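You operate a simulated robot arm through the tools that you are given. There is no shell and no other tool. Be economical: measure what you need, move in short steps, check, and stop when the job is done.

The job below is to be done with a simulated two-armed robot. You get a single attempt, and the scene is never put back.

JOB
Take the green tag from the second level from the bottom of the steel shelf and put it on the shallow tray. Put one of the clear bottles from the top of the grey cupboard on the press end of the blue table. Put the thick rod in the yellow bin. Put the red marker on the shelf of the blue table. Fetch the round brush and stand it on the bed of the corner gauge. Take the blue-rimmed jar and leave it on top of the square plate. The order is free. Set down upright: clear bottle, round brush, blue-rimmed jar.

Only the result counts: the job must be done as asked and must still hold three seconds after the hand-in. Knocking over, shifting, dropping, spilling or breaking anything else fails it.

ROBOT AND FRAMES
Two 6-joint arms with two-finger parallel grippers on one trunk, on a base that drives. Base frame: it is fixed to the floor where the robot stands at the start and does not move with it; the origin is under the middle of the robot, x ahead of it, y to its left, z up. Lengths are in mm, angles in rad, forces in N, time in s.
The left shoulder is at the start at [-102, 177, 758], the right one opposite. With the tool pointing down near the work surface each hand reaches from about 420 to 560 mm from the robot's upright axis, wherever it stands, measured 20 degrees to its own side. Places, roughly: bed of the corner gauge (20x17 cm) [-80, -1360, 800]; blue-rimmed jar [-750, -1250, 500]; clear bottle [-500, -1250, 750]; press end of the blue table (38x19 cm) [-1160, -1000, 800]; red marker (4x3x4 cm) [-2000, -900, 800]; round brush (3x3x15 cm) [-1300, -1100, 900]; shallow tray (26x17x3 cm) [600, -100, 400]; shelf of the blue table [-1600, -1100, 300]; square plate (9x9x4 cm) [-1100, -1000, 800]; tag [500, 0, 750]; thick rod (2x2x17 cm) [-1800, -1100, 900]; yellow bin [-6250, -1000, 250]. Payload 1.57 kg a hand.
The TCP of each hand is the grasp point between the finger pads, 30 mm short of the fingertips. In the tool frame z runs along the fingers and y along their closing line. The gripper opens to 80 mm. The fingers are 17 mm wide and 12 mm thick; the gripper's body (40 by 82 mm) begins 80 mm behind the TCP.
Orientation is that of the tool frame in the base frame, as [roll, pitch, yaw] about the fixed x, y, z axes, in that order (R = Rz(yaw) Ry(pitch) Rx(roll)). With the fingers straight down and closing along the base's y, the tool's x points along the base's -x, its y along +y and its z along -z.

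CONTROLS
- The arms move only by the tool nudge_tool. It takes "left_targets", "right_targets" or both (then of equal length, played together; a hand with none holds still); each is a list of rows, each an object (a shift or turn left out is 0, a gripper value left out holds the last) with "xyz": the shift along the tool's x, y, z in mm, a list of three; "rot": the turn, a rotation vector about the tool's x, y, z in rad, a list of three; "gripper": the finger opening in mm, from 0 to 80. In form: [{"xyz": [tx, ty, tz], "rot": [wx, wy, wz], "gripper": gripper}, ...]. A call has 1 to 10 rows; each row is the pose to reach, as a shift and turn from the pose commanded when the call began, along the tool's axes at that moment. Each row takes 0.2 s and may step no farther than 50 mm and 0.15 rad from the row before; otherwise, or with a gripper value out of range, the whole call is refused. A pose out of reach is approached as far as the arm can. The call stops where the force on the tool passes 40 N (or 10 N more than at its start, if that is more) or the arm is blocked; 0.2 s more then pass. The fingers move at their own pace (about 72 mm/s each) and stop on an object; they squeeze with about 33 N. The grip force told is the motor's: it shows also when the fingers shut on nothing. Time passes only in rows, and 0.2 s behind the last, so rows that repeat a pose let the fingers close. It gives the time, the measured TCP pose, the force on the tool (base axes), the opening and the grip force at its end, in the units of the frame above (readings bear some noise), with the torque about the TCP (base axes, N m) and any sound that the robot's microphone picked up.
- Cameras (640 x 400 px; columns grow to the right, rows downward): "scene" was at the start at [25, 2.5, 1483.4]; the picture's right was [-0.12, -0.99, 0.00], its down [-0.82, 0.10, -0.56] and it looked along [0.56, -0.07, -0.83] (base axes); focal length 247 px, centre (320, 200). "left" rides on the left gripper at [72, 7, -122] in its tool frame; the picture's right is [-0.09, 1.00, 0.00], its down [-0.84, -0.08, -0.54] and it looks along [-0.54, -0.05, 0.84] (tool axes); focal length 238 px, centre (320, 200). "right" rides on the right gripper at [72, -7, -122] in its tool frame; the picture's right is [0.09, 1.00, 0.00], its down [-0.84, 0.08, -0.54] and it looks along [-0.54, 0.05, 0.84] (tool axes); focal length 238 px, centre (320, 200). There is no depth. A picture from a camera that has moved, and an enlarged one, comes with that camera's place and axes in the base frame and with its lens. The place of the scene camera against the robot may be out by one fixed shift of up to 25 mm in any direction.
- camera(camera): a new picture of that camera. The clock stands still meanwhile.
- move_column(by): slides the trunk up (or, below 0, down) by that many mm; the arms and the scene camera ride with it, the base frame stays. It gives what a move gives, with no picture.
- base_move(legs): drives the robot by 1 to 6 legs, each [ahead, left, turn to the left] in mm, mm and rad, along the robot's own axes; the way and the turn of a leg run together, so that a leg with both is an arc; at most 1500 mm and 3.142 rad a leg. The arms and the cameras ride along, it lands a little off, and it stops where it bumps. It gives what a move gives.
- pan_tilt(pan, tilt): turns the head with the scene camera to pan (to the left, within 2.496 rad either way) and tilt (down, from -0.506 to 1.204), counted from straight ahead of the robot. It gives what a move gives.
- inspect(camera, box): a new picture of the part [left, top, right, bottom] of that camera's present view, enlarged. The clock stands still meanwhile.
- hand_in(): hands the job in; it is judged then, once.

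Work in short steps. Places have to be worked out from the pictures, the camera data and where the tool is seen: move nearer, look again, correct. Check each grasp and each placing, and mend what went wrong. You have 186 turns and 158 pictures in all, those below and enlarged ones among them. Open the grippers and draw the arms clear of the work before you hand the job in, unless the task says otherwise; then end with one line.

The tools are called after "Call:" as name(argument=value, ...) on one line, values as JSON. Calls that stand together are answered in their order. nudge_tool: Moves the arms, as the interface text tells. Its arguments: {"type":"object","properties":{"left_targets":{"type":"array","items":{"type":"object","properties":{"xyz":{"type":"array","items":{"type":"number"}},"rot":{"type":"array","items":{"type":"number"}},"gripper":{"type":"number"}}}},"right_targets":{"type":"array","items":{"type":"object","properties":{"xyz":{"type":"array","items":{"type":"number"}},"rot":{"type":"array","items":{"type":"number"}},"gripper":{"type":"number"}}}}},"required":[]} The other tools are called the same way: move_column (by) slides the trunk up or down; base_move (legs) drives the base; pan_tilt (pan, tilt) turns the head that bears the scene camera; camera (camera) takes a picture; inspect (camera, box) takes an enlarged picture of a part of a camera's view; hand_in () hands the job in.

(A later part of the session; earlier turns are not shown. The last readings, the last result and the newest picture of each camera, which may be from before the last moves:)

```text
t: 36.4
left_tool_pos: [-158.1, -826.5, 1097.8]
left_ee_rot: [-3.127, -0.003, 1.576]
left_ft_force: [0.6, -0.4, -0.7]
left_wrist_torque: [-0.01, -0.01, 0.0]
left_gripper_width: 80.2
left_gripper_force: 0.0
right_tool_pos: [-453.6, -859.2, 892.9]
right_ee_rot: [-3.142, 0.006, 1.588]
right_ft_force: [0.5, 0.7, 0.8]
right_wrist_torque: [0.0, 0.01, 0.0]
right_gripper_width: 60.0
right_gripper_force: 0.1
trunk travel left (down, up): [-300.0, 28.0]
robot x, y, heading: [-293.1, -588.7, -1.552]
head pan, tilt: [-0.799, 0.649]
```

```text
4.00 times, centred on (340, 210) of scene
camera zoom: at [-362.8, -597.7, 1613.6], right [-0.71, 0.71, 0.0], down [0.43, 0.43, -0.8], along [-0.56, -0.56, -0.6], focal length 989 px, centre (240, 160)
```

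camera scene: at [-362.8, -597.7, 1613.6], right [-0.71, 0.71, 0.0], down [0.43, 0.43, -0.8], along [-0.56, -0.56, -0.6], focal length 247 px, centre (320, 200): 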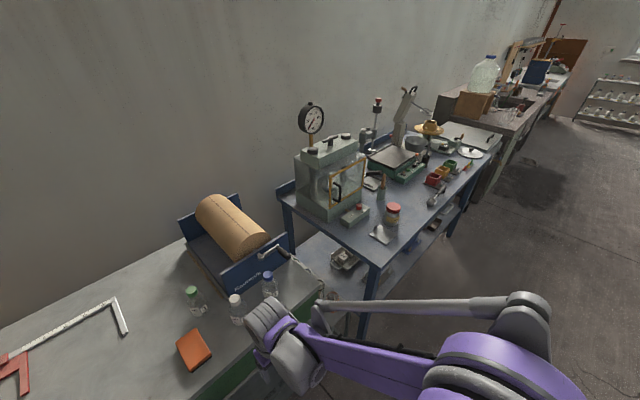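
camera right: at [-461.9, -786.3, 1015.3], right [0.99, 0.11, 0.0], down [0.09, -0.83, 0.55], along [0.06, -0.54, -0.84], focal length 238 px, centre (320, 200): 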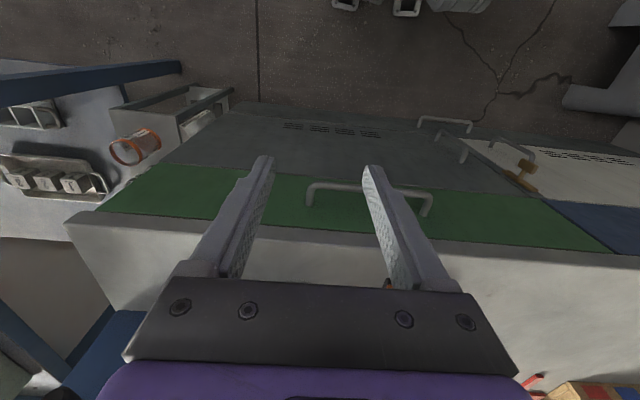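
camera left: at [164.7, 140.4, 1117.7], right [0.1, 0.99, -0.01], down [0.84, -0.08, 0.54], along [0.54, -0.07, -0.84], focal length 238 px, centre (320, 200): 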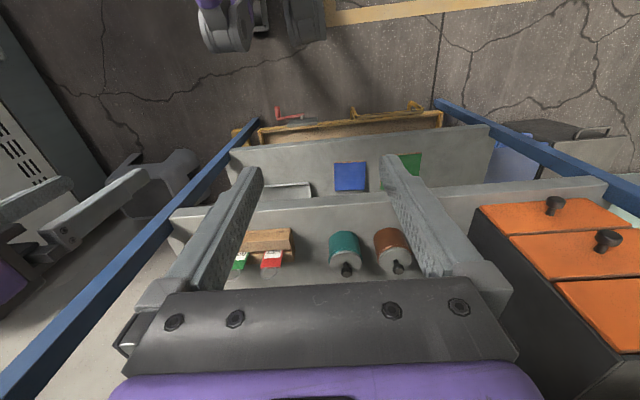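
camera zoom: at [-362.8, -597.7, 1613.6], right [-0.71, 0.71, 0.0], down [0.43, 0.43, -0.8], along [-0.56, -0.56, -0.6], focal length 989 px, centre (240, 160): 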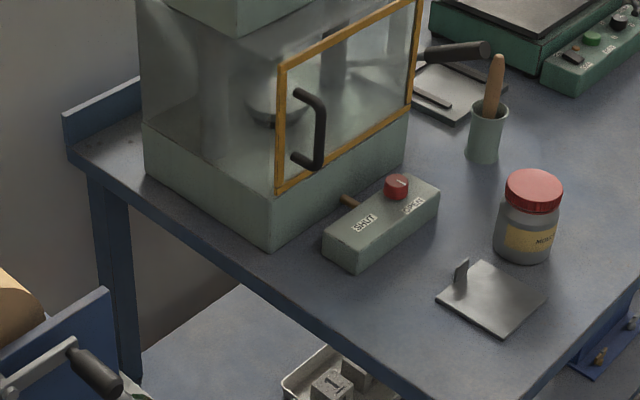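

Plan: blue-capped bottle 1 is at about (-610,-1085), cap top ≈925. Raise the right hand and drive so it is within the right hand's reach.

Call:
nudge_tool(right_targets=[{"xyz": [0, 0, -40], "gripper": 75}, {"xyz": [0, 0, -80], "gripper": 75}, {"xyz": [0, 0, -120], "gripper": 75}, {"xyz": [0, 0, -150], "gripper": 75}])

Call:
base_move(legs=[[40, -150, -0.018]])

Call:
pan_tilt(pan=-0.3, tilt=0.8)

Call:
camera(camera="scene")

Call:
camera(camera="right")

```text
t: 37.4
left_tool_pos: [-156.2, -825.1, 1098.6]
left_ee_rot: [-3.127, -0.002, 1.577]
left_ft_force: [0.5, -0.3, -0.3]
left_wrist_torque: [-0.02, -0.02, -0.01]
left_gripper_width: 80.1
left_gripper_force: 0.2
right_tool_pos: [-455.5, -857.8, 1042.3]
right_ee_rot: [3.141, 0.007, 1.587]
right_ft_force: [0.3, 0.0, 0.2]
right_wrist_torque: [-0.02, -0.01, 0.03]
right_gripper_width: 75.1
right_gripper_force: 0.0
trunk travel left (down, up): [-300.0, 28.0]
robot x, y, heading: [-294.3, -587.7, -1.554]
head pan, tilt: [-0.799, 0.649]
```

```text
t: 39.4
left_tool_pos: [-310.5, -868.9, 1098.4]
left_ee_rot: [-3.129, -0.002, 1.56]
left_ft_force: [0.6, -0.6, 1.1]
left_wrist_torque: [-0.01, 0.0, -0.01]
left_gripper_width: 80.0
left_gripper_force: 0.0
right_tool_pos: [-609.9, -897.1, 1042.0]
right_ee_rot: [-3.141, 0.007, 1.57]
right_ft_force: [0.2, -0.3, 0.4]
right_wrist_torque: [-0.03, 0.0, 0.0]
right_gripper_width: 75.0
right_gripper_force: 0.1
trunk travel left (down, up): [-300.0, 28.0]
robot x, y, heading: [-446.7, -631.5, -1.573]
head pan, tilt: [-0.799, 0.649]
```

```text
t: 40.3
left_tool_pos: [-310.8, -869.5, 1098.5]
left_ee_rot: [-3.128, -0.002, 1.559]
left_ft_force: [-0.6, -0.2, -0.1]
left_wrist_torque: [0.02, 0.0, 0.01]
left_gripper_width: 80.0
left_gripper_force: 0.0
right_tool_pos: [-609.8, -898.2, 1041.8]
right_ee_rot: [-3.141, 0.007, 1.567]
right_ft_force: [-0.3, -0.7, -0.8]
right_wrist_torque: [-0.01, 0.0, 0.04]
right_gripper_width: 75.0
right_gripper_force: 0.0
trunk travel left (down, up): [-300.0, 28.0]
robot x, y, heading: [-441.5, -629.4, -1.571]
head pan, tilt: [-0.3, 0.799]
```

```text
124 pictures are left
camera scene: at [-474.9, -654.7, 1601.0], right [-0.95, 0.3, 0.0], down [0.21, 0.68, -0.7], along [-0.21, -0.67, -0.72], focal length 247 px, centre (320, 200)
```

scene: 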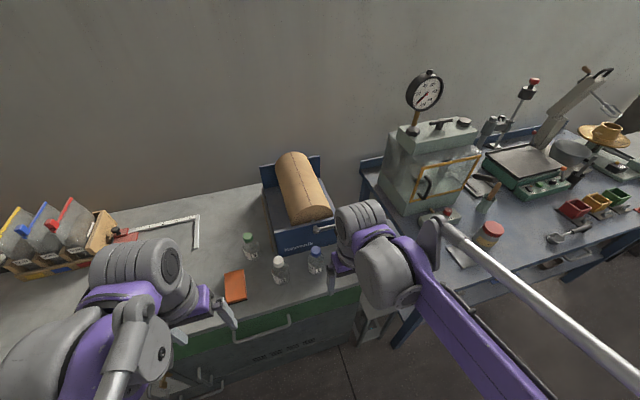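

```text
123 pictures are left
camera right: at [-616.4, -824.8, 1165.2], right [1.0, 0.09, 0.0], down [0.08, -0.83, 0.55], along [0.05, -0.55, -0.84], focal length 238 px, centre (320, 200)
```

right: 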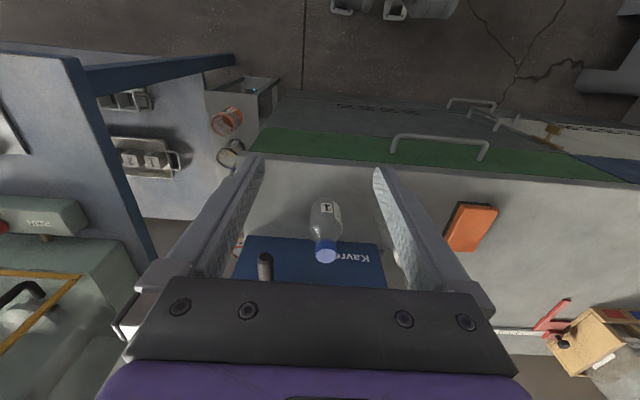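

Triangulation gives the cap at about (-586,-1078,911). Move over it, come down to z≈960, look.

Call:
nudge_tool(right_targets=[{"xyz": [-45, 6, 0]}, {"xyz": [-90, 12, 0]}, {"xyz": [-135, 18, 0]}, {"xyz": [-180, 24, 0]}, {"xyz": [-180, 24, 40]}, {"xyz": [-180, 24, 70]}])

Call:
camera(camera="right")

Call:
inspect(camera="scene", box=[240, 200, 400, 300])

```text
t: 41.7
left_tool_pos: [-310.6, -869.3, 1097.6]
left_ee_rot: [-3.127, -0.002, 1.558]
left_ft_force: [0.8, -0.2, -0.8]
left_wrist_torque: [0.01, -0.03, 0.0]
left_gripper_width: 79.9
left_gripper_force: 0.2
right_tool_pos: [-585.6, -1077.3, 973.1]
right_ee_rot: [3.141, 0.007, 1.569]
right_ft_force: [-0.5, 0.1, -0.6]
right_wrist_torque: [0.04, -0.02, -0.01]
right_gripper_width: 75.2
right_gripper_force: 0.0
trunk travel left (down, up): [-300.0, 28.0]
robot x, y, heading: [-446.1, -634.2, -1.576]
head pan, tilt: [-0.3, 0.799]
```

```text
122 pictures are left
camera right: at [-591.7, -1005.7, 1095.4], right [1.0, 0.09, 0.0], down [0.08, -0.83, 0.55], along [0.05, -0.55, -0.84], focal length 238 px, centre (320, 200)
```

right: 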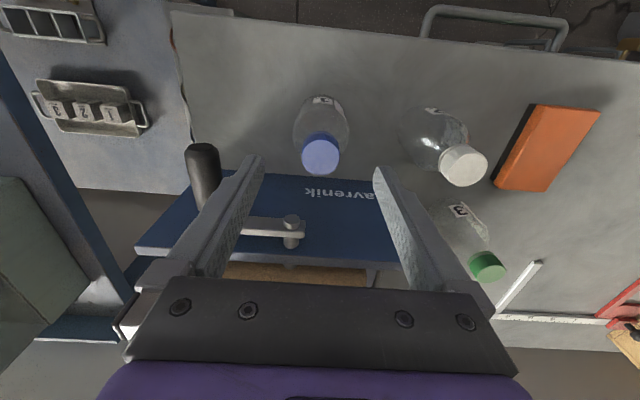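

```text
4.00 times, centred on (320, 250) of scene
camera zoom: at [-474.9, -655.4, 1601.0], right [-0.95, 0.3, 0.0], down [0.21, 0.68, -0.7], along [-0.21, -0.67, -0.72], focal length 989 px, centre (320, 0)
```

zoom: 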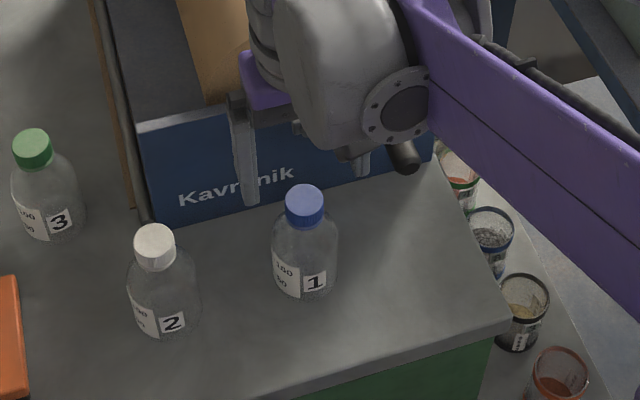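

Refined cap at (-584,-1084,905). Descend to TCP z≈910 and close on the cap.

Call:
nudge_tool(right_targets=[{"xyz": [-7, 1, 30], "gripper": 65}, {"xyz": [-7, 1, 63], "gripper": 65}, {"xyz": [-7, 1, 63], "gripper": 20}, {"xyz": [-7, 1, 63], "gripper": 20}, {"xyz": [-7, 1, 63], "gripper": 20}, {"xyz": [-7, 1, 63], "gripper": 20}])

Call:
camera(camera="right")

```text
t: 43.1
left_tool_pos: [-311.8, -868.9, 1098.3]
left_ee_rot: [-3.128, -0.003, 1.557]
left_ft_force: [-0.2, 0.3, -0.3]
left_wrist_torque: [0.03, 0.0, -0.01]
left_gripper_width: 79.9
left_gripper_force: 0.1
right_tool_pos: [-584.1, -1084.7, 910.3]
right_ee_rot: [3.141, 0.01, 1.571]
right_ft_force: [-1.5, -2.3, 11.0]
right_wrist_torque: [-0.11, 0.01, -0.01]
right_gripper_width: 39.8
right_gripper_force: 32.7
trunk travel left (down, up): [-300.0, 28.0]
robot x, y, heading: [-442.6, -629.9, -1.575]
head pan, tilt: [-0.3, 0.799]
```

```text
120 pictures are left
camera right: at [-591.0, -1012.0, 1031.9], right [1.0, 0.09, 0.0], down [0.08, -0.83, 0.55], along [0.05, -0.55, -0.84], focal length 238 px, centre (320, 200)
```

right: 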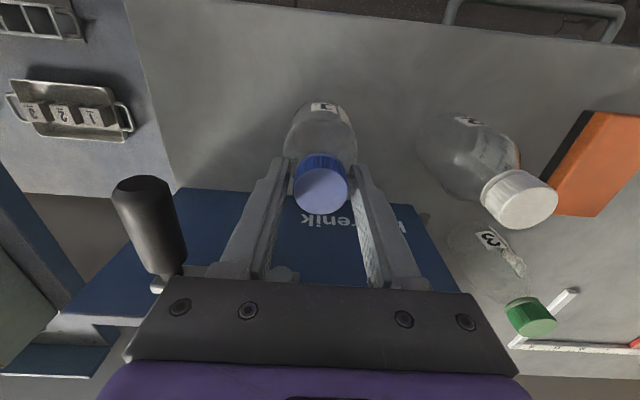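

Width 39.8 with an upward 11 N: tips likely on the shoulder. Reopen, raise 12 mm, regrip on the cap itself.

Call:
nudge_tool(right_targets=[{"xyz": [0, 0, 0], "gripper": 60}, {"xyz": [0, 0, 0], "gripper": 60}, {"xyz": [0, 0, -12], "gripper": 60}, {"xyz": [0, 0, -12], "gripper": 20}, {"xyz": [0, 0, -12], "gripper": 20}, {"xyz": [0, 0, -12], "gripper": 20}, {"xyz": [0, 0, -12], "gripper": 20}])

Call:
camera(camera="right")

```text
t: 44.7
left_tool_pos: [-311.5, -867.9, 1098.5]
left_ee_rot: [-3.127, -0.002, 1.56]
left_ft_force: [-0.5, 0.4, 0.0]
left_wrist_torque: [0.01, 0.04, 0.02]
left_gripper_width: 80.1
left_gripper_force: 0.1
right_tool_pos: [-585.9, -1084.9, 922.3]
right_ee_rot: [3.141, 0.006, 1.568]
right_ft_force: [1.4, 0.4, 0.1]
right_wrist_torque: [0.04, -0.01, 0.01]
right_gripper_width: 28.3
right_gripper_force: 32.5
trunk travel left (down, up): [-300.0, 28.0]
robot x, y, heading: [-447.1, -633.6, -1.577]
head pan, tilt: [-0.3, 0.799]
```

```text
119 pictures are left
camera right: at [-591.9, -1012.4, 1043.9], right [1.0, 0.09, 0.0], down [0.08, -0.83, 0.55], along [0.05, -0.55, -0.84], focal length 238 px, centre (320, 200)
```

right: 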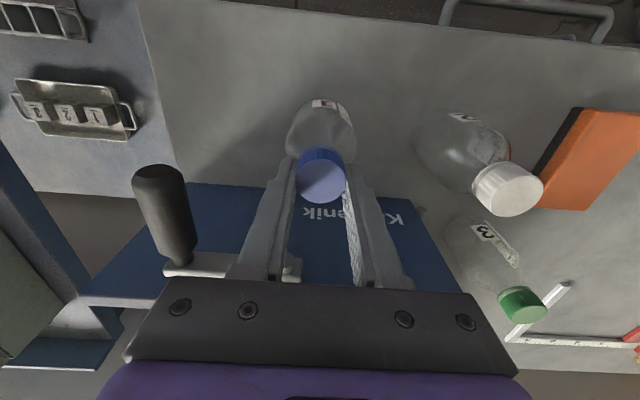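

Clean grip on the cap (28 mm). Lift and draw back.

Call:
nudge_tool(right_targets=[{"xyz": [0, 0, -40]}, {"xyz": [0, 0, -80]}, {"xyz": [0, 0, -120]}, {"xyz": [0, 0, -150]}, {"xyz": [50, 0, -150]}, {"xyz": [100, 0, -150]}])

Call:
camera(camera="right")

Call:
pan_tilt(pan=-1.0, tilt=0.75)

Call:
camera(camera="scene")

```text
t: 46.1
left_tool_pos: [-311.9, -868.4, 1097.1]
left_ee_rot: [-3.128, 0.001, 1.558]
left_ft_force: [-0.9, 0.7, 0.4]
left_wrist_torque: [0.01, 0.01, -0.01]
left_gripper_width: 80.3
left_gripper_force: 0.0
right_tool_pos: [-584.2, -980.3, 1072.5]
right_ee_rot: [3.14, 0.009, 1.57]
right_ft_force: [0.1, -0.2, -1.6]
right_wrist_torque: [-0.04, -0.02, 0.01]
right_gripper_width: 28.4
right_gripper_force: 33.1
trunk travel left (down, up): [-300.0, 28.0]
robot x, y, heading: [-445.7, -630.3, -1.575]
head pan, tilt: [-0.3, 0.799]
```

```text
118 pictures are left
camera right: at [-590.9, -908.2, 1194.2], right [1.0, 0.09, 0.0], down [0.08, -0.83, 0.55], along [0.05, -0.55, -0.84], focal length 238 px, centre (320, 200)
```

right: 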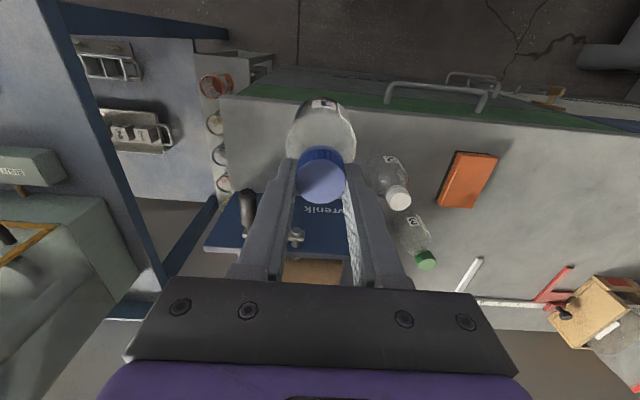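

```text
t: 47.2
left_tool_pos: [-311.6, -870.4, 1098.2]
left_ee_rot: [-3.128, -0.001, 1.559]
left_ft_force: [-0.6, 0.4, -0.5]
left_wrist_torque: [0.02, -0.02, 0.02]
left_gripper_width: 80.0
left_gripper_force: 0.0
right_tool_pos: [-584.4, -983.1, 1071.4]
right_ee_rot: [-3.141, 0.008, 1.568]
right_ft_force: [0.6, -0.3, -1.1]
right_wrist_torque: [0.01, 0.0, 0.03]
right_gripper_width: 28.4
right_gripper_force: 32.9
trunk travel left (down, up): [-300.0, 28.0]
robot x, y, heading: [-442.2, -630.3, -1.575]
head pan, tilt: [-1.0, 0.75]
```

```text
117 pictures are left
camera scene: at [-520.7, -622.4, 1605.0], right [-0.54, 0.84, 0.0], down [0.57, 0.37, -0.73], along [-0.62, -0.39, -0.68], focal length 247 px, centre (320, 200)
```

scene: 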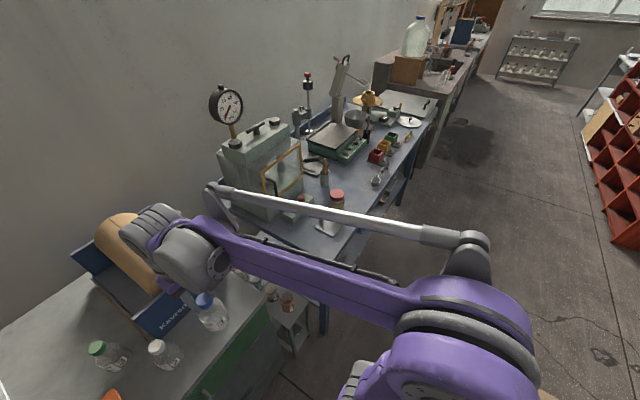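

Bottle held upright. Back off 90 and drive right 460 toward the press end of the blue table.

Call:
base_move(legs=[[-90, 0, 0], [0, -460, 0]])

Call:
pan_tilt(pan=-0.2, tilt=0.75)

Call:
camera(camera="scene")

Call:
camera(camera="right")

```text
t: 52.5
left_tool_pos: [-777.2, -780.3, 1097.6]
left_ee_rot: [-3.128, -0.003, 1.559]
left_ft_force: [-0.5, -0.8, -0.5]
left_wrist_torque: [-0.03, 0.0, 0.0]
left_gripper_width: 80.1
left_gripper_force: 0.0
right_tool_pos: [-1049.8, -893.1, 1070.7]
right_ee_rot: [3.141, 0.007, 1.57]
right_ft_force: [-0.3, 0.6, -1.7]
right_wrist_torque: [0.01, -0.01, -0.02]
right_gripper_width: 28.5
right_gripper_force: 32.9
trunk travel left (down, up): [-300.0, 28.0]
robot x, y, heading: [-916.4, -542.1, -1.576]
head pan, tilt: [-1.0, 0.75]
```

```text
t: 53.6
left_tool_pos: [-776.5, -778.9, 1097.9]
left_ee_rot: [-3.126, -0.003, 1.559]
left_ft_force: [-0.5, 0.1, -0.3]
left_wrist_torque: [-0.03, -0.01, 0.03]
left_gripper_width: 80.2
left_gripper_force: 0.1
right_tool_pos: [-1050.4, -892.9, 1072.2]
right_ee_rot: [3.141, 0.006, 1.569]
right_ft_force: [0.1, 0.4, -1.7]
right_wrist_torque: [0.0, 0.01, -0.04]
right_gripper_width: 28.4
right_gripper_force: 32.9
trunk travel left (down, up): [-300.0, 28.0]
robot x, y, heading: [-908.0, -540.1, -1.578]
head pan, tilt: [-0.201, 0.75]
```

```text
116 pictures are left
camera scene: at [-934.0, -569.2, 1605.0], right [-0.98, 0.2, 0.0], down [0.14, 0.67, -0.73], along [-0.15, -0.72, -0.68], focal length 247 px, centre (320, 200)
```

scene: 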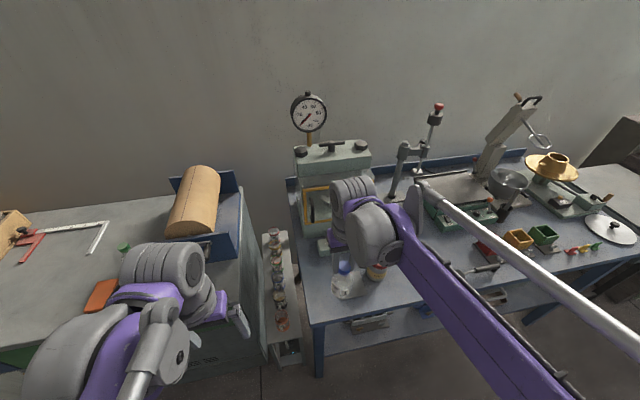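

```text
115 pictures are left
camera right: at [-1057.1, -820.7, 1194.1], right [1.0, 0.09, 0.0], down [0.08, -0.83, 0.55], along [0.05, -0.55, -0.84], focal length 238 px, centre (320, 200)
```

right: 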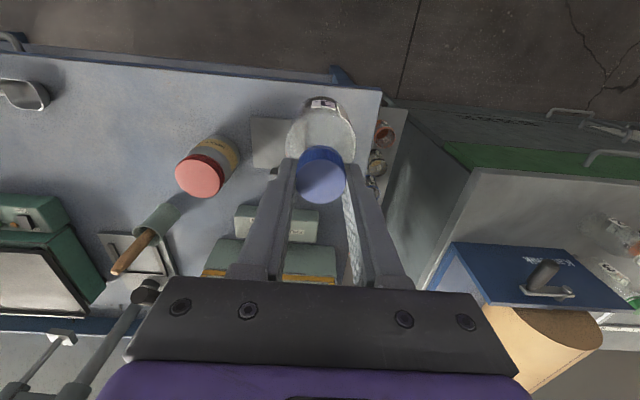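

Free spot right of the plate, inside the press-end strip: about (-1018,-1000). Plate ≈x −1158…−1068, button box front y≈−1088. Move above it and start down.

Call:
nudge_tool(right_targets=[{"xyz": [-36, 11, 0]}, {"xyz": [-72, 22, 0]}, {"xyz": [-107, 32, 0]}, {"xyz": [-107, 32, 40]}, {"xyz": [-107, 32, 80]}, {"xyz": [-107, 32, 110]}])

Call:
camera(camera="right")

Call:
inspect(camera="scene", box=[270, 200, 430, 300])

```text
t: 55.0
left_tool_pos: [-776.9, -779.9, 1098.0]
left_ee_rot: [-3.126, -0.001, 1.559]
left_ft_force: [0.4, -0.2, -0.3]
left_wrist_torque: [0.03, 0.0, -0.02]
left_gripper_width: 79.7
left_gripper_force: 0.0
right_tool_pos: [-1019.6, -998.5, 962.3]
right_ee_rot: [3.141, 0.008, 1.568]
right_ft_force: [-0.4, -1.0, -1.4]
right_wrist_torque: [-0.01, 0.02, -0.01]
right_gripper_width: 28.5
right_gripper_force: 33.1
trunk travel left (down, up): [-300.0, 28.0]
robot x, y, heading: [-910.3, -537.6, -1.577]
head pan, tilt: [-0.201, 0.75]
```

```text
114 pictures are left
camera right: at [-1026.9, -927.4, 1084.0], right [1.0, 0.09, 0.0], down [0.08, -0.83, 0.55], along [0.05, -0.55, -0.84], focal length 238 px, centre (320, 200)
```

right: 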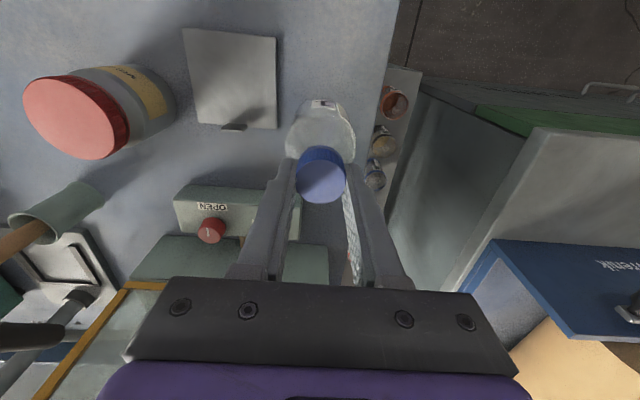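

```text
4.00 times, centred on (350, 250) of scene
camera zoom: at [-933.9, -569.7, 1605.0], right [-0.98, 0.2, 0.0], down [0.14, 0.67, -0.73], along [-0.15, -0.72, -0.68], focal length 989 px, centre (200, 0)
```

zoom: 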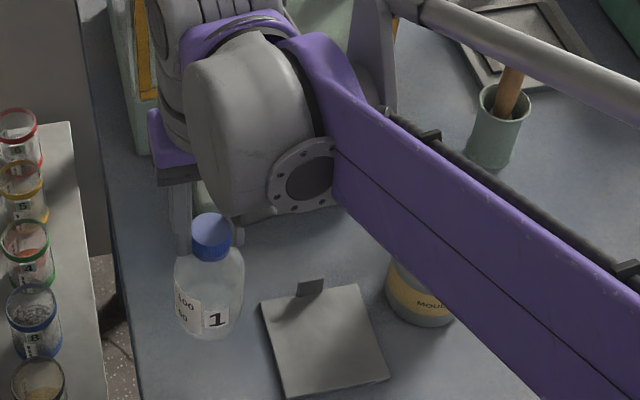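

Position is good; plate centre ≈(-1112,-965). Lower in fine steps to feel the table.

Call:
nudge_tool(right_targets=[{"xyz": [0, 0, 20]}, {"xyz": [0, 0, 28]}, {"xyz": [0, 0, 32]}, {"xyz": [0, 0, 35]}, {"xyz": [0, 0, 38]}])

```text
t: 56.2
left_tool_pos: [-778.0, -780.6, 1098.0]
left_ee_rot: [-3.129, -0.002, 1.557]
left_ft_force: [-0.8, -0.2, -0.7]
left_wrist_torque: [-0.01, 0.02, 0.0]
left_gripper_width: 80.0
left_gripper_force: 0.1
right_tool_pos: [-1018.9, -1000.5, 923.7]
right_ee_rot: [3.141, 0.006, 1.57]
right_ft_force: [-0.7, -0.2, -1.0]
right_wrist_torque: [0.01, 0.04, 0.02]
right_gripper_width: 28.4
right_gripper_force: 33.1
trunk travel left (down, up): [-300.0, 28.0]
robot x, y, heading: [-908.8, -541.1, -1.571]
head pan, tilt: [-0.201, 0.75]
```

No contact yet at 924; continue down slowly.

Call:
nudge_tool(right_targets=[{"xyz": [0, 0, 3]}, {"xyz": [0, 0, 6]}, {"xyz": [0, 0, 9]}, {"xyz": [0, 0, 12]}, {"xyz": [0, 0, 15]}])

Call:
inspect(camera="scene", box=[270, 200, 430, 300])

```text
t: 57.1
left_tool_pos: [-777.5, -777.0, 1099.0]
left_ee_rot: [-3.128, 0.001, 1.559]
left_ft_force: [-0.3, -0.3, 0.3]
left_wrist_torque: [0.01, 0.01, 0.03]
left_gripper_width: 79.9
left_gripper_force: 0.2
right_tool_pos: [-1018.9, -1001.0, 918.5]
right_ee_rot: [3.141, 0.009, 1.57]
right_ft_force: [0.2, -0.7, 36.6]
right_wrist_torque: [0.16, 0.0, 0.0]
right_gripper_width: 28.7
right_gripper_force: 33.4
trunk travel left (down, up): [-300.0, 28.0]
robot x, y, heading: [-912.5, -539.4, -1.578]
head pan, tilt: [-0.201, 0.75]
stopped in row 4 (right hand): the force on the tool passed its limit at 54 N (the readings are from after the stop); the commanded pose is now the measured one
```

```text
4.00 times, centred on (350, 250) of scene
camera zoom: at [-933.3, -566.7, 1605.3], right [-0.98, 0.2, 0.0], down [0.14, 0.67, -0.73], along [-0.15, -0.72, -0.68], focal length 989 px, centre (200, 0)
```

zoom: 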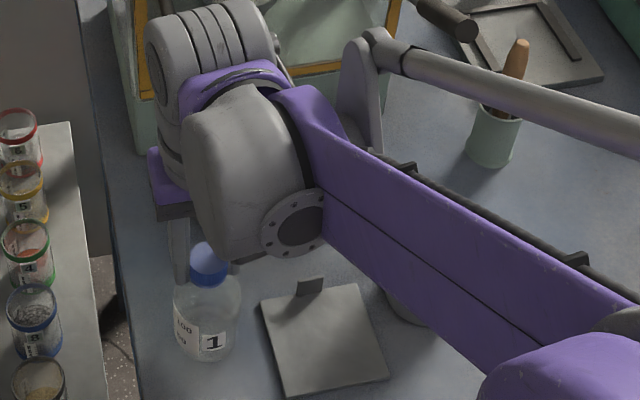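

Landed. Ease up 2 mm, open, then rise.

Call:
nudge_tool(right_targets=[{"xyz": [0, 0, -2]}, {"xyz": [0, 0, -2], "gripper": 60}, {"xyz": [0, 0, -2], "gripper": 60}, {"xyz": [0, 0, -2], "gripper": 60}, {"xyz": [0, 0, -30], "gripper": 60}, {"xyz": [0, 0, -70], "gripper": 60}, {"xyz": [0, 0, -110], "gripper": 60}])

Call:
camera(camera="right")

```text
t: 58.7
left_tool_pos: [-776.5, -777.7, 1098.5]
left_ee_rot: [-3.128, -0.003, 1.559]
left_ft_force: [0.9, 0.8, -0.3]
left_wrist_torque: [-0.01, -0.02, -0.05]
left_gripper_width: 79.9
left_gripper_force: 0.1
right_tool_pos: [-1019.5, -999.0, 1024.9]
right_ee_rot: [3.141, 0.009, 1.57]
right_ft_force: [0.3, 0.2, -0.1]
right_wrist_torque: [0.0, 0.01, 0.0]
right_gripper_width: 60.0
right_gripper_force: 0.0
trunk travel left (down, up): [-300.0, 28.0]
robot x, y, heading: [-909.3, -541.3, -1.576]
head pan, tilt: [-0.201, 0.75]
```

```text
111 pictures are left
camera right: at [-1027.3, -927.2, 1148.6], right [1.0, 0.09, 0.0], down [0.08, -0.83, 0.55], along [0.05, -0.55, -0.84], focal length 238 px, centre (320, 200)
```

right: 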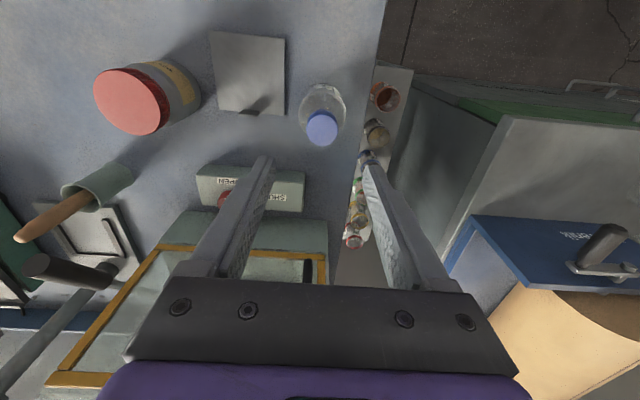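

Bottle stands well. Next the jar: drive left 190 and ahead 95 so the right camera looks down into the gap with the jar stand.

Call:
base_move(legs=[[0, 190, 0], [95, 0, 0]])

Call:
camera(camera="right")

Call:
camera(camera="scene")

```text
t: 61.7
left_tool_pos: [-586.6, -875.6, 1097.4]
left_ee_rot: [-3.127, -0.003, 1.555]
left_ft_force: [0.2, -0.4, 1.1]
left_wrist_torque: [0.0, 0.03, 0.01]
left_gripper_width: 80.2
left_gripper_force: 0.1
right_tool_pos: [-831.1, -1093.8, 1025.1]
right_ee_rot: [3.14, 0.008, 1.567]
right_ft_force: [0.6, 0.8, -0.4]
right_wrist_torque: [0.02, 0.01, 0.0]
right_gripper_width: 60.1
right_gripper_force: 0.2
trunk travel left (down, up): [-300.0, 28.0]
robot x, y, heading: [-719.0, -639.5, -1.579]
head pan, tilt: [-0.201, 0.75]
```

```text
110 pictures are left
camera right: at [-837.6, -1021.7, 1147.9], right [1.0, 0.09, 0.0], down [0.07, -0.83, 0.55], along [0.05, -0.55, -0.84], focal length 238 px, centre (320, 200)
```

right: 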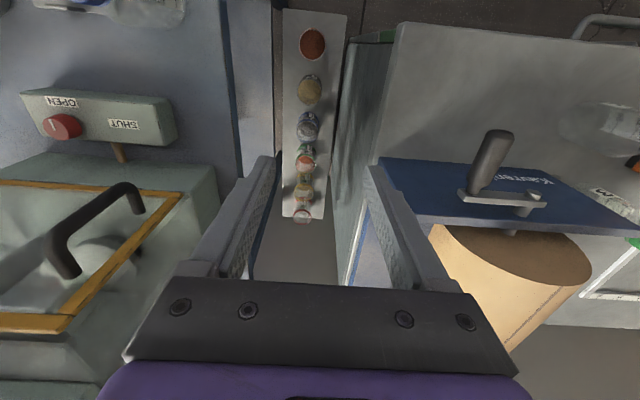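

```text
109 pictures are left
camera scene: at [-743.1, -663.7, 1604.8], right [-0.98, 0.2, 0.0], down [0.14, 0.67, -0.73], along [-0.15, -0.72, -0.68], focal length 247 px, centre (320, 200)
```

scene: 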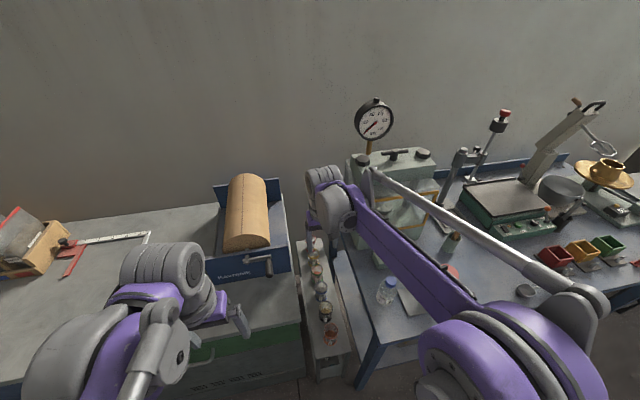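

Call:
inspect(camera="right", box=[240, 0, 400, 240])

Call:
inspect(camera="scene", box=[270, 220, 400, 400])

```text
1.67 times, centred on (320, 120) of right
camera zoom: at [-837.6, -1021.7, 1147.9], right [1.0, 0.09, 0.0], down [0.07, -0.83, 0.55], along [0.05, -0.55, -0.84], focal length 397 px, centre (320, 333)
```

zoom: 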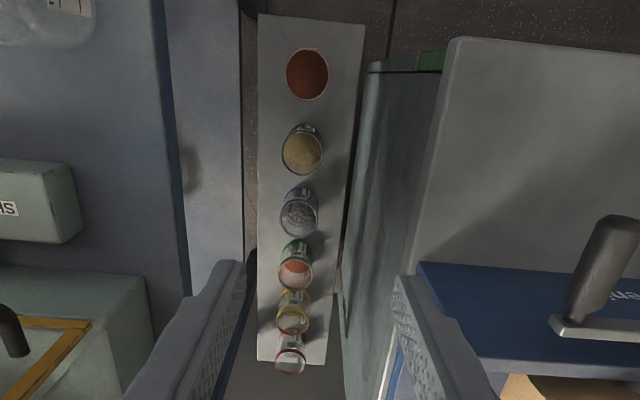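

```text
2.22 times, centred on (335, 310) of scene
camera zoom: at [-743.1, -663.7, 1604.8], right [-0.98, 0.2, 0.0], down [0.14, 0.67, -0.73], along [-0.15, -0.72, -0.68], focal length 550 px, centre (287, -44)
```

zoom: 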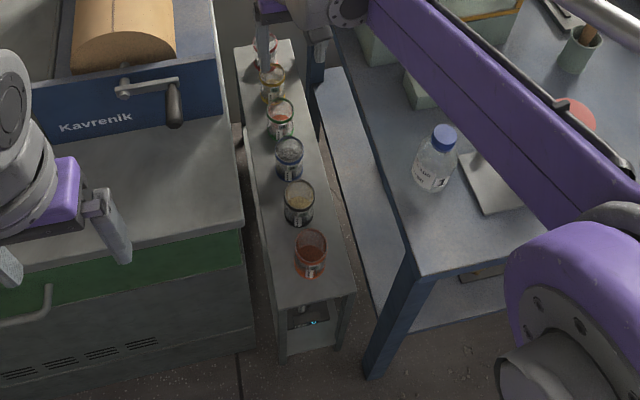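

Blue rim at about (-856,-1198,577), Ø≈55, neighbours 83 mm apart along y, so closing along x works. Draw the left hand back/up, drive ahead 50, and then centre the right hand over the jar before lowering.

Call:
nudge_tool(left_targets=[{"xyz": [30, 0, -30]}, {"xyz": [60, 0, -60]}, {"xyz": [80, 0, -95]}], right_targets=[{"xyz": [0, 0, 0], "gripper": 80}, {"xyz": [0, 0, 0], "gripper": 80}, {"xyz": [0, 0, 0], "gripper": 80}])

Call:
base_move(legs=[[50, 0, 0]])

Call:
nudge_tool(right_targets=[{"xyz": [-25, -12, 0]}, {"xyz": [-53, -24, 0]}])

Call:
camera(camera="right")

```text
t: 62.5
left_tool_pos: [-583.7, -794.2, 1194.2]
left_ee_rot: [-3.128, -0.002, 1.557]
left_ft_force: [-0.1, 0.7, 0.3]
left_wrist_torque: [0.01, 0.02, -0.02]
left_gripper_width: 80.1
left_gripper_force: 0.0
right_tool_pos: [-831.2, -1095.6, 1025.3]
right_ee_rot: [-3.14, 0.007, 1.568]
right_ft_force: [0.4, -0.5, 0.2]
right_wrist_torque: [0.0, 0.0, 0.01]
right_gripper_width: 80.0
right_gripper_force: 0.2
trunk travel left (down, up): [-300.0, 28.0]
robot x, y, heading: [-716.2, -635.4, -1.577]
head pan, tilt: [-0.201, 0.75]
```

```text
t: 63.5
left_tool_pos: [-583.6, -844.3, 1193.3]
left_ee_rot: [-3.127, -0.003, 1.556]
left_ft_force: [0.2, 0.5, -0.1]
left_wrist_torque: [0.0, 0.02, 0.02]
left_gripper_width: 80.0
left_gripper_force: 0.0
right_tool_pos: [-831.2, -1143.6, 1025.4]
right_ee_rot: [-3.141, 0.007, 1.565]
right_ft_force: [0.0, 0.0, 0.1]
right_wrist_torque: [-0.01, 0.03, 0.01]
right_gripper_width: 80.1
right_gripper_force: 0.0
trunk travel left (down, up): [-300.0, 28.0]
robot x, y, heading: [-721.9, -686.8, -1.577]
head pan, tilt: [-0.201, 0.75]
```

```text
t: 64.0
left_tool_pos: [-583.8, -847.2, 1193.5]
left_ee_rot: [-3.126, -0.003, 1.554]
left_ft_force: [-0.5, -0.3, 0.1]
left_wrist_torque: [0.01, 0.02, -0.01]
left_gripper_width: 79.9
left_gripper_force: 0.0
right_tool_pos: [-855.3, -1197.9, 1023.7]
right_ee_rot: [3.141, 0.007, 1.568]
right_ft_force: [0.2, -0.1, -1.4]
right_wrist_torque: [0.03, -0.04, -0.01]
right_gripper_width: 80.0
right_gripper_force: 0.0
trunk travel left (down, up): [-300.0, 28.0]
robot x, y, heading: [-720.7, -689.2, -1.578]
head pan, tilt: [-0.201, 0.75]
```

```text
106 pictures are left
camera right: at [-862.1, -1125.5, 1147.5], right [1.0, 0.09, 0.0], down [0.07, -0.83, 0.55], along [0.05, -0.55, -0.84], focal length 238 px, centre (320, 200)
```

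right: 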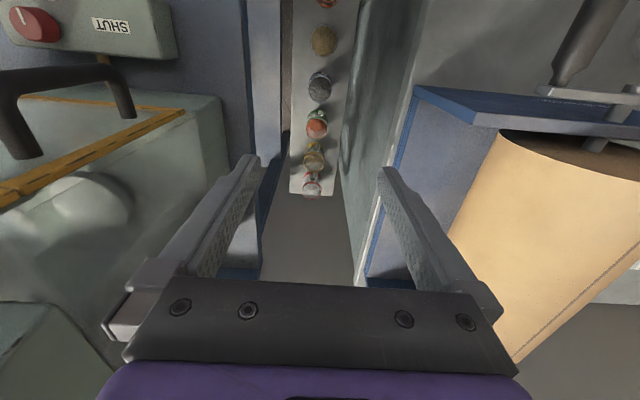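

Aligned over the blue-rimmed jar. Lower the trunk 160, then continue down with the arm partway and look.

Call:
move_column(by=-160)

Call:
nudge_tool(right_targets=[{"xyz": [0, 0, 40]}, {"xyz": [0, 0, 80]}, {"xyz": [0, 0, 120]}, {"xyz": [0, 0, 150]}])

Call:
camera(camera="right")

Call:
camera(camera="scene")

```text
t: 65.9
left_tool_pos: [-584.1, -845.5, 1033.2]
left_ee_rot: [-3.128, -0.003, 1.555]
left_ft_force: [0.4, 0.6, -0.3]
left_wrist_torque: [0.0, 0.0, 0.01]
left_gripper_width: 80.1
left_gripper_force: 0.0
right_tool_pos: [-854.5, -1197.5, 866.5]
right_ee_rot: [-3.141, 0.006, 1.565]
right_ft_force: [0.2, -0.9, 0.2]
right_wrist_torque: [0.02, 0.01, 0.01]
right_gripper_width: 80.2
right_gripper_force: 0.1
trunk travel left (down, up): [-140.0, 188.0]
robot x, y, heading: [-719.2, -688.1, -1.577]
head pan, tilt: [-0.201, 0.75]
```

```text
t: 66.9
left_tool_pos: [-584.7, -845.6, 1033.4]
left_ee_rot: [-3.128, -0.002, 1.555]
left_ft_force: [-0.1, 0.0, 0.8]
left_wrist_torque: [-0.04, -0.01, 0.01]
left_gripper_width: 80.0
left_gripper_force: 0.0
right_tool_pos: [-854.8, -1199.1, 714.7]
right_ee_rot: [-3.142, 0.006, 1.564]
right_ft_force: [0.8, -0.7, -0.1]
right_wrist_torque: [0.04, 0.01, 0.0]
right_gripper_width: 80.1
right_gripper_force: 0.1
trunk travel left (down, up): [-140.0, 188.0]
robot x, y, heading: [-717.7, -683.1, -1.575]
head pan, tilt: [-0.201, 0.75]
```

```text
105 pictures are left
camera right: at [-861.7, -1126.6, 837.5], right [1.0, 0.09, 0.0], down [0.07, -0.83, 0.55], along [0.05, -0.55, -0.84], focal length 238 px, centre (320, 200)
```

right: 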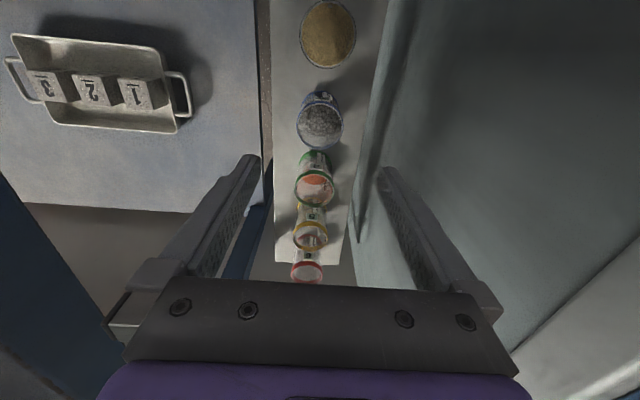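

```text
104 pictures are left
camera scene: at [-743.5, -725.9, 1441.8], right [-0.98, 0.2, 0.0], down [0.14, 0.67, -0.73], along [-0.15, -0.72, -0.68], focal length 247 px, centre (320, 200)
```

scene: 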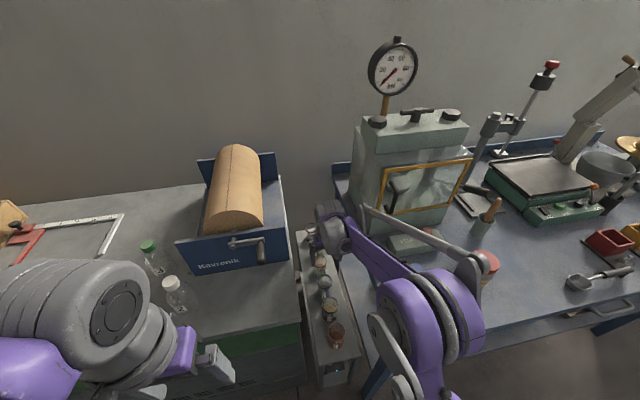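

The forearm would come close to the table edge on the way down. Raise, shift the base 80 to the left, and bring the hand back over the jar so the forearm runs through the middle of the gap.

Call:
nudge_tool(right_targets=[{"xyz": [0, 0, -45]}, {"xyz": [0, 0, -90]}, {"xyz": [0, 0, -135]}, {"xyz": [0, 0, -170]}])

Call:
base_move(legs=[[0, 80, 0]])

Call:
nudge_tool(right_targets=[{"xyz": [0, -40, 0]}, {"xyz": [0, -80, 0]}, {"xyz": [0, -80, 0]}])

Call:
camera(camera="scene")

```text
t: 67.9
left_tool_pos: [-584.6, -845.5, 1032.5]
left_ee_rot: [-3.127, -0.001, 1.555]
left_ft_force: [0.6, 0.1, -0.3]
left_wrist_torque: [0.0, -0.02, 0.01]
left_gripper_width: 79.8
left_gripper_force: 0.1
right_tool_pos: [-854.3, -1198.3, 885.6]
right_ee_rot: [-3.141, 0.008, 1.565]
right_ft_force: [-0.3, 0.1, 0.4]
right_wrist_torque: [-0.01, -0.02, 0.0]
right_gripper_width: 80.1
right_gripper_force: 0.1
trunk travel left (down, up): [-140.0, 188.0]
robot x, y, heading: [-717.0, -687.9, -1.579]
head pan, tilt: [-0.201, 0.75]
```

```text
t: 69.2
left_tool_pos: [-505.6, -844.9, 1033.4]
left_ee_rot: [-3.129, -0.002, 1.555]
left_ft_force: [-0.1, -0.1, -0.1]
left_wrist_torque: [-0.03, -0.03, -0.06]
left_gripper_width: 79.7
left_gripper_force: 0.1
right_tool_pos: [-775.7, -1198.7, 885.5]
right_ee_rot: [-3.142, 0.006, 1.565]
right_ft_force: [0.3, 0.0, 0.7]
right_wrist_torque: [-0.01, 0.01, -0.03]
right_gripper_width: 79.9
right_gripper_force: 0.0
trunk travel left (down, up): [-140.0, 188.0]
robot x, y, heading: [-640.3, -688.0, -1.581]
head pan, tilt: [-0.201, 0.75]
```

```text
t: 70.0
left_tool_pos: [-506.2, -845.0, 1034.8]
left_ee_rot: [-3.127, -0.001, 1.554]
left_ft_force: [0.5, 0.9, -0.2]
left_wrist_torque: [0.01, 0.03, 0.0]
left_gripper_width: 79.8
left_gripper_force: 0.1
right_tool_pos: [-858.2, -1196.7, 884.4]
right_ee_rot: [-3.141, 0.008, 1.566]
right_ft_force: [1.0, 0.2, 0.1]
right_wrist_torque: [0.02, -0.02, 0.05]
right_gripper_width: 80.1
right_gripper_force: 0.1
trunk travel left (down, up): [-140.0, 188.0]
robot x, y, heading: [-640.8, -683.0, -1.575]
head pan, tilt: [-0.201, 0.75]
```

```text
103 pictures are left
camera scene: at [-664.9, -726.1, 1441.9], right [-0.98, 0.2, 0.0], down [0.14, 0.67, -0.73], along [-0.15, -0.72, -0.68], focal length 247 px, centre (320, 200)
```

scene: 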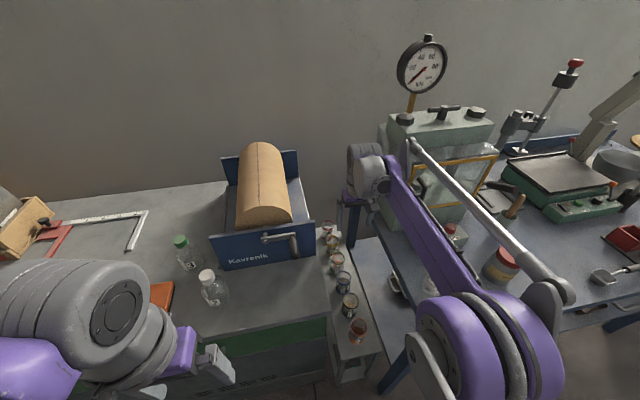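

Lower stepwise and check the forearm against the table edge and bottle.

Call:
nudge_tool(right_targets=[{"xyz": [0, 4, 45]}, {"xyz": [0, 4, 90]}, {"xyz": [0, 4, 135]}, {"xyz": [0, 4, 180]}, {"xyz": [0, 4, 215]}])

Call:
camera(camera="scene")

Call:
camera(camera="right")

```text
t: 71.2
left_tool_pos: [-505.7, -845.8, 1034.3]
left_ee_rot: [-3.127, -0.003, 1.556]
left_ft_force: [-0.7, 0.3, 0.8]
left_wrist_torque: [0.03, 0.04, 0.02]
left_gripper_width: 79.9
left_gripper_force: 0.0
right_tool_pos: [-852.8, -1200.2, 670.1]
right_ee_rot: [3.141, 0.008, 1.565]
right_ft_force: [0.5, -0.3, -0.3]
right_wrist_torque: [-0.04, 0.02, 0.0]
right_gripper_width: 80.0
right_gripper_force: 0.1
trunk travel left (down, up): [-140.0, 188.0]
robot x, y, heading: [-640.8, -691.7, -1.574]
head pan, tilt: [-0.201, 0.75]
```

```text
102 pictures are left
camera scene: at [-665.3, -726.5, 1441.8], right [-0.98, 0.2, 0.0], down [0.14, 0.67, -0.73], along [-0.15, -0.72, -0.68], focal length 247 px, centre (320, 200)
```

scene: 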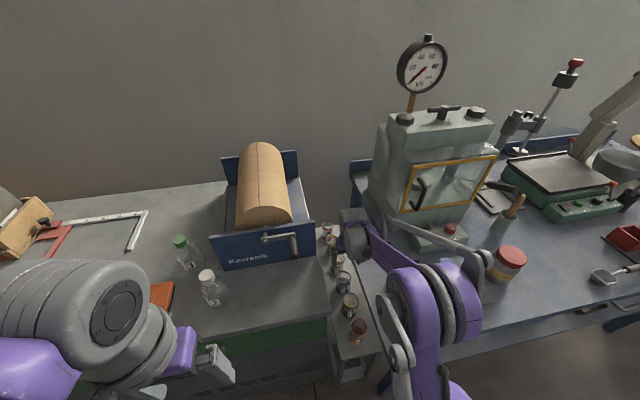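

```text
101 pictures are left
camera right: at [-858.6, -1128.8, 792.4], right [1.0, 0.09, 0.0], down [0.07, -0.83, 0.55], along [0.05, -0.55, -0.84], focal length 238 px, centre (320, 200)
```

right: 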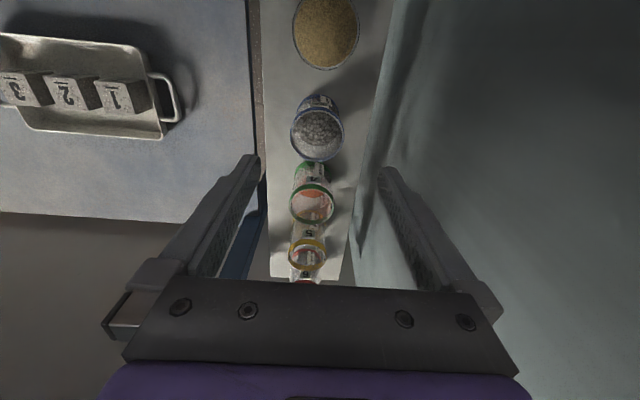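

Elbow is high (z≈1130), clear. Jar still at (-855,-1201). Go down to z≈556 and close.

Call:
nudge_tool(right_targets=[{"xyz": [-1, -2, 40], "gripper": 76}, {"xyz": [-1, -2, 80], "gripper": 76}, {"xyz": [-1, -2, 114], "gripper": 76}, {"xyz": [-1, -2, 114], "gripper": 30}, {"xyz": [-1, -2, 114], "gripper": 30}, {"xyz": [-1, -2, 114], "gripper": 30}])

Call:
camera(camera="right")

```text
t: 72.6
left_tool_pos: [-507.2, -845.0, 1033.6]
left_ee_rot: [-3.129, -0.002, 1.554]
left_ft_force: [0.1, 0.0, -0.2]
left_wrist_torque: [-0.02, -0.02, 0.01]
left_gripper_width: 80.1
left_gripper_force: 0.1
right_tool_pos: [-855.9, -1199.9, 557.8]
right_ee_rot: [3.141, 0.007, 1.565]
right_ft_force: [-0.6, 0.4, 0.5]
right_wrist_torque: [0.08, -0.01, -0.02]
right_gripper_width: 49.4
right_gripper_force: 32.7
trunk travel left (down, up): [-140.0, 188.0]
robot x, y, heading: [-644.4, -687.8, -1.578]
head pan, tilt: [-0.201, 0.75]
```

```text
100 pictures are left
camera right: at [-861.1, -1128.0, 680.7], right [1.0, 0.09, 0.0], down [0.07, -0.83, 0.55], along [0.05, -0.55, -0.84], focal length 238 px, centre (320, 200)
```

right: 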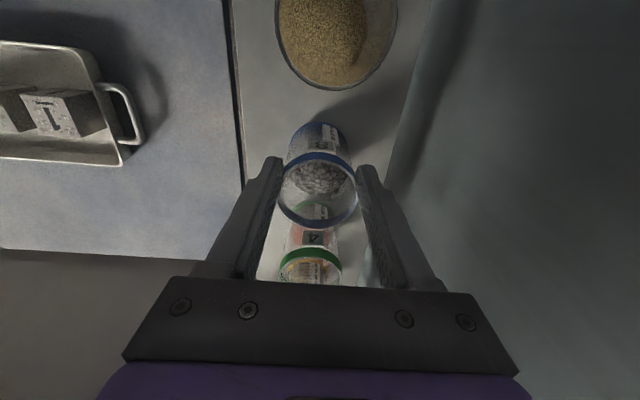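

Jar gripped (49 mm). Lift straight up out of the gap, trunk up too, keeping level.

Call:
nudge_tool(right_targets=[{"xyz": [0, 0, -35]}, {"xyz": [0, 0, -75]}, {"xyz": [0, 0, -115]}, {"xyz": [0, 0, -155]}, {"xyz": [0, 0, -195]}, {"xyz": [0, 0, -235]}, {"xyz": [0, 0, -275]}, {"xyz": [0, 0, -315]}, {"xyz": [0, 0, -350]}])

Call:
move_column(by=140)

Call:
camera(camera="right")

Call:
camera(camera="scene")

```text
t: 74.6
left_tool_pos: [-506.0, -844.7, 1033.9]
left_ee_rot: [-3.128, -0.001, 1.554]
left_ft_force: [-0.4, 0.0, -1.2]
left_wrist_torque: [0.02, 0.02, -0.04]
left_gripper_width: 80.1
left_gripper_force: 0.0
right_tool_pos: [-852.4, -1198.8, 907.2]
right_ee_rot: [3.141, 0.008, 1.564]
right_ft_force: [-0.7, 0.3, -0.5]
right_wrist_torque: [0.0, -0.03, -0.01]
right_gripper_width: 29.8
right_gripper_force: 0.0
trunk travel left (down, up): [-140.0, 188.0]
robot x, y, heading: [-642.4, -686.1, -1.577]
head pan, tilt: [-0.201, 0.75]
```

```text
t: 76.3
left_tool_pos: [-506.7, -846.3, 1173.4]
left_ee_rot: [-3.128, -0.003, 1.556]
left_ft_force: [0.4, 0.2, -0.2]
left_wrist_torque: [-0.03, -0.01, 0.01]
left_gripper_width: 80.0
left_gripper_force: 0.0
right_tool_pos: [-856.4, -1198.2, 1045.6]
right_ee_rot: [3.141, 0.007, 1.566]
right_ft_force: [0.0, 0.2, 0.1]
right_wrist_torque: [0.02, 0.0, 0.03]
right_gripper_width: 30.1
right_gripper_force: 0.1
trunk travel left (down, up): [-280.0, 48.0]
robot x, y, heading: [-644.5, -685.8, -1.58]
head pan, tilt: [-0.201, 0.75]
```

```text
99 pictures are left
camera right: at [-860.9, -1126.0, 1168.4], right [1.0, 0.09, 0.0], down [0.07, -0.83, 0.55], along [0.05, -0.55, -0.84], focal length 238 px, centre (320, 200)
```

right: 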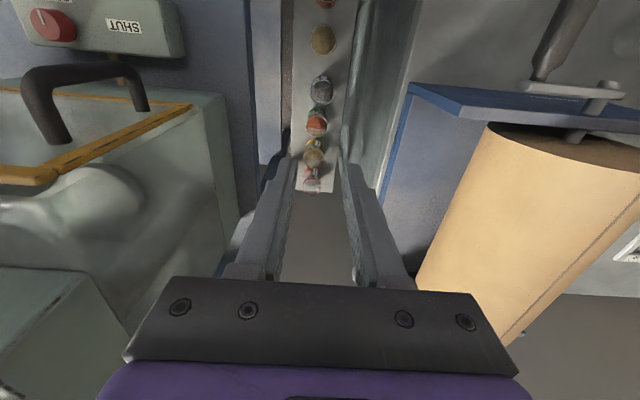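

```text
98 pictures are left
camera scene: at [-665.2, -714.8, 1582.6], right [-0.98, 0.2, 0.0], down [0.14, 0.67, -0.73], along [-0.15, -0.72, -0.68], focal length 247 px, centre (320, 200)
```

scene: 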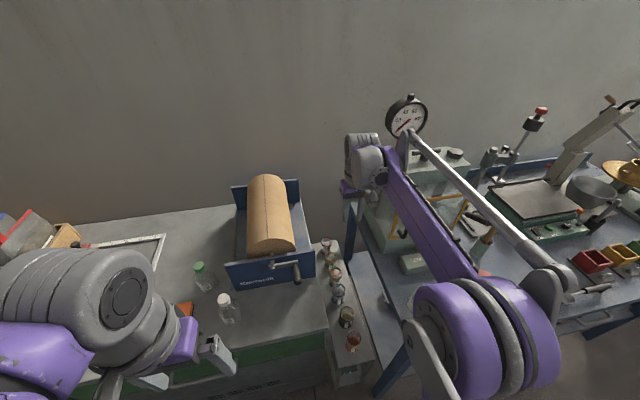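

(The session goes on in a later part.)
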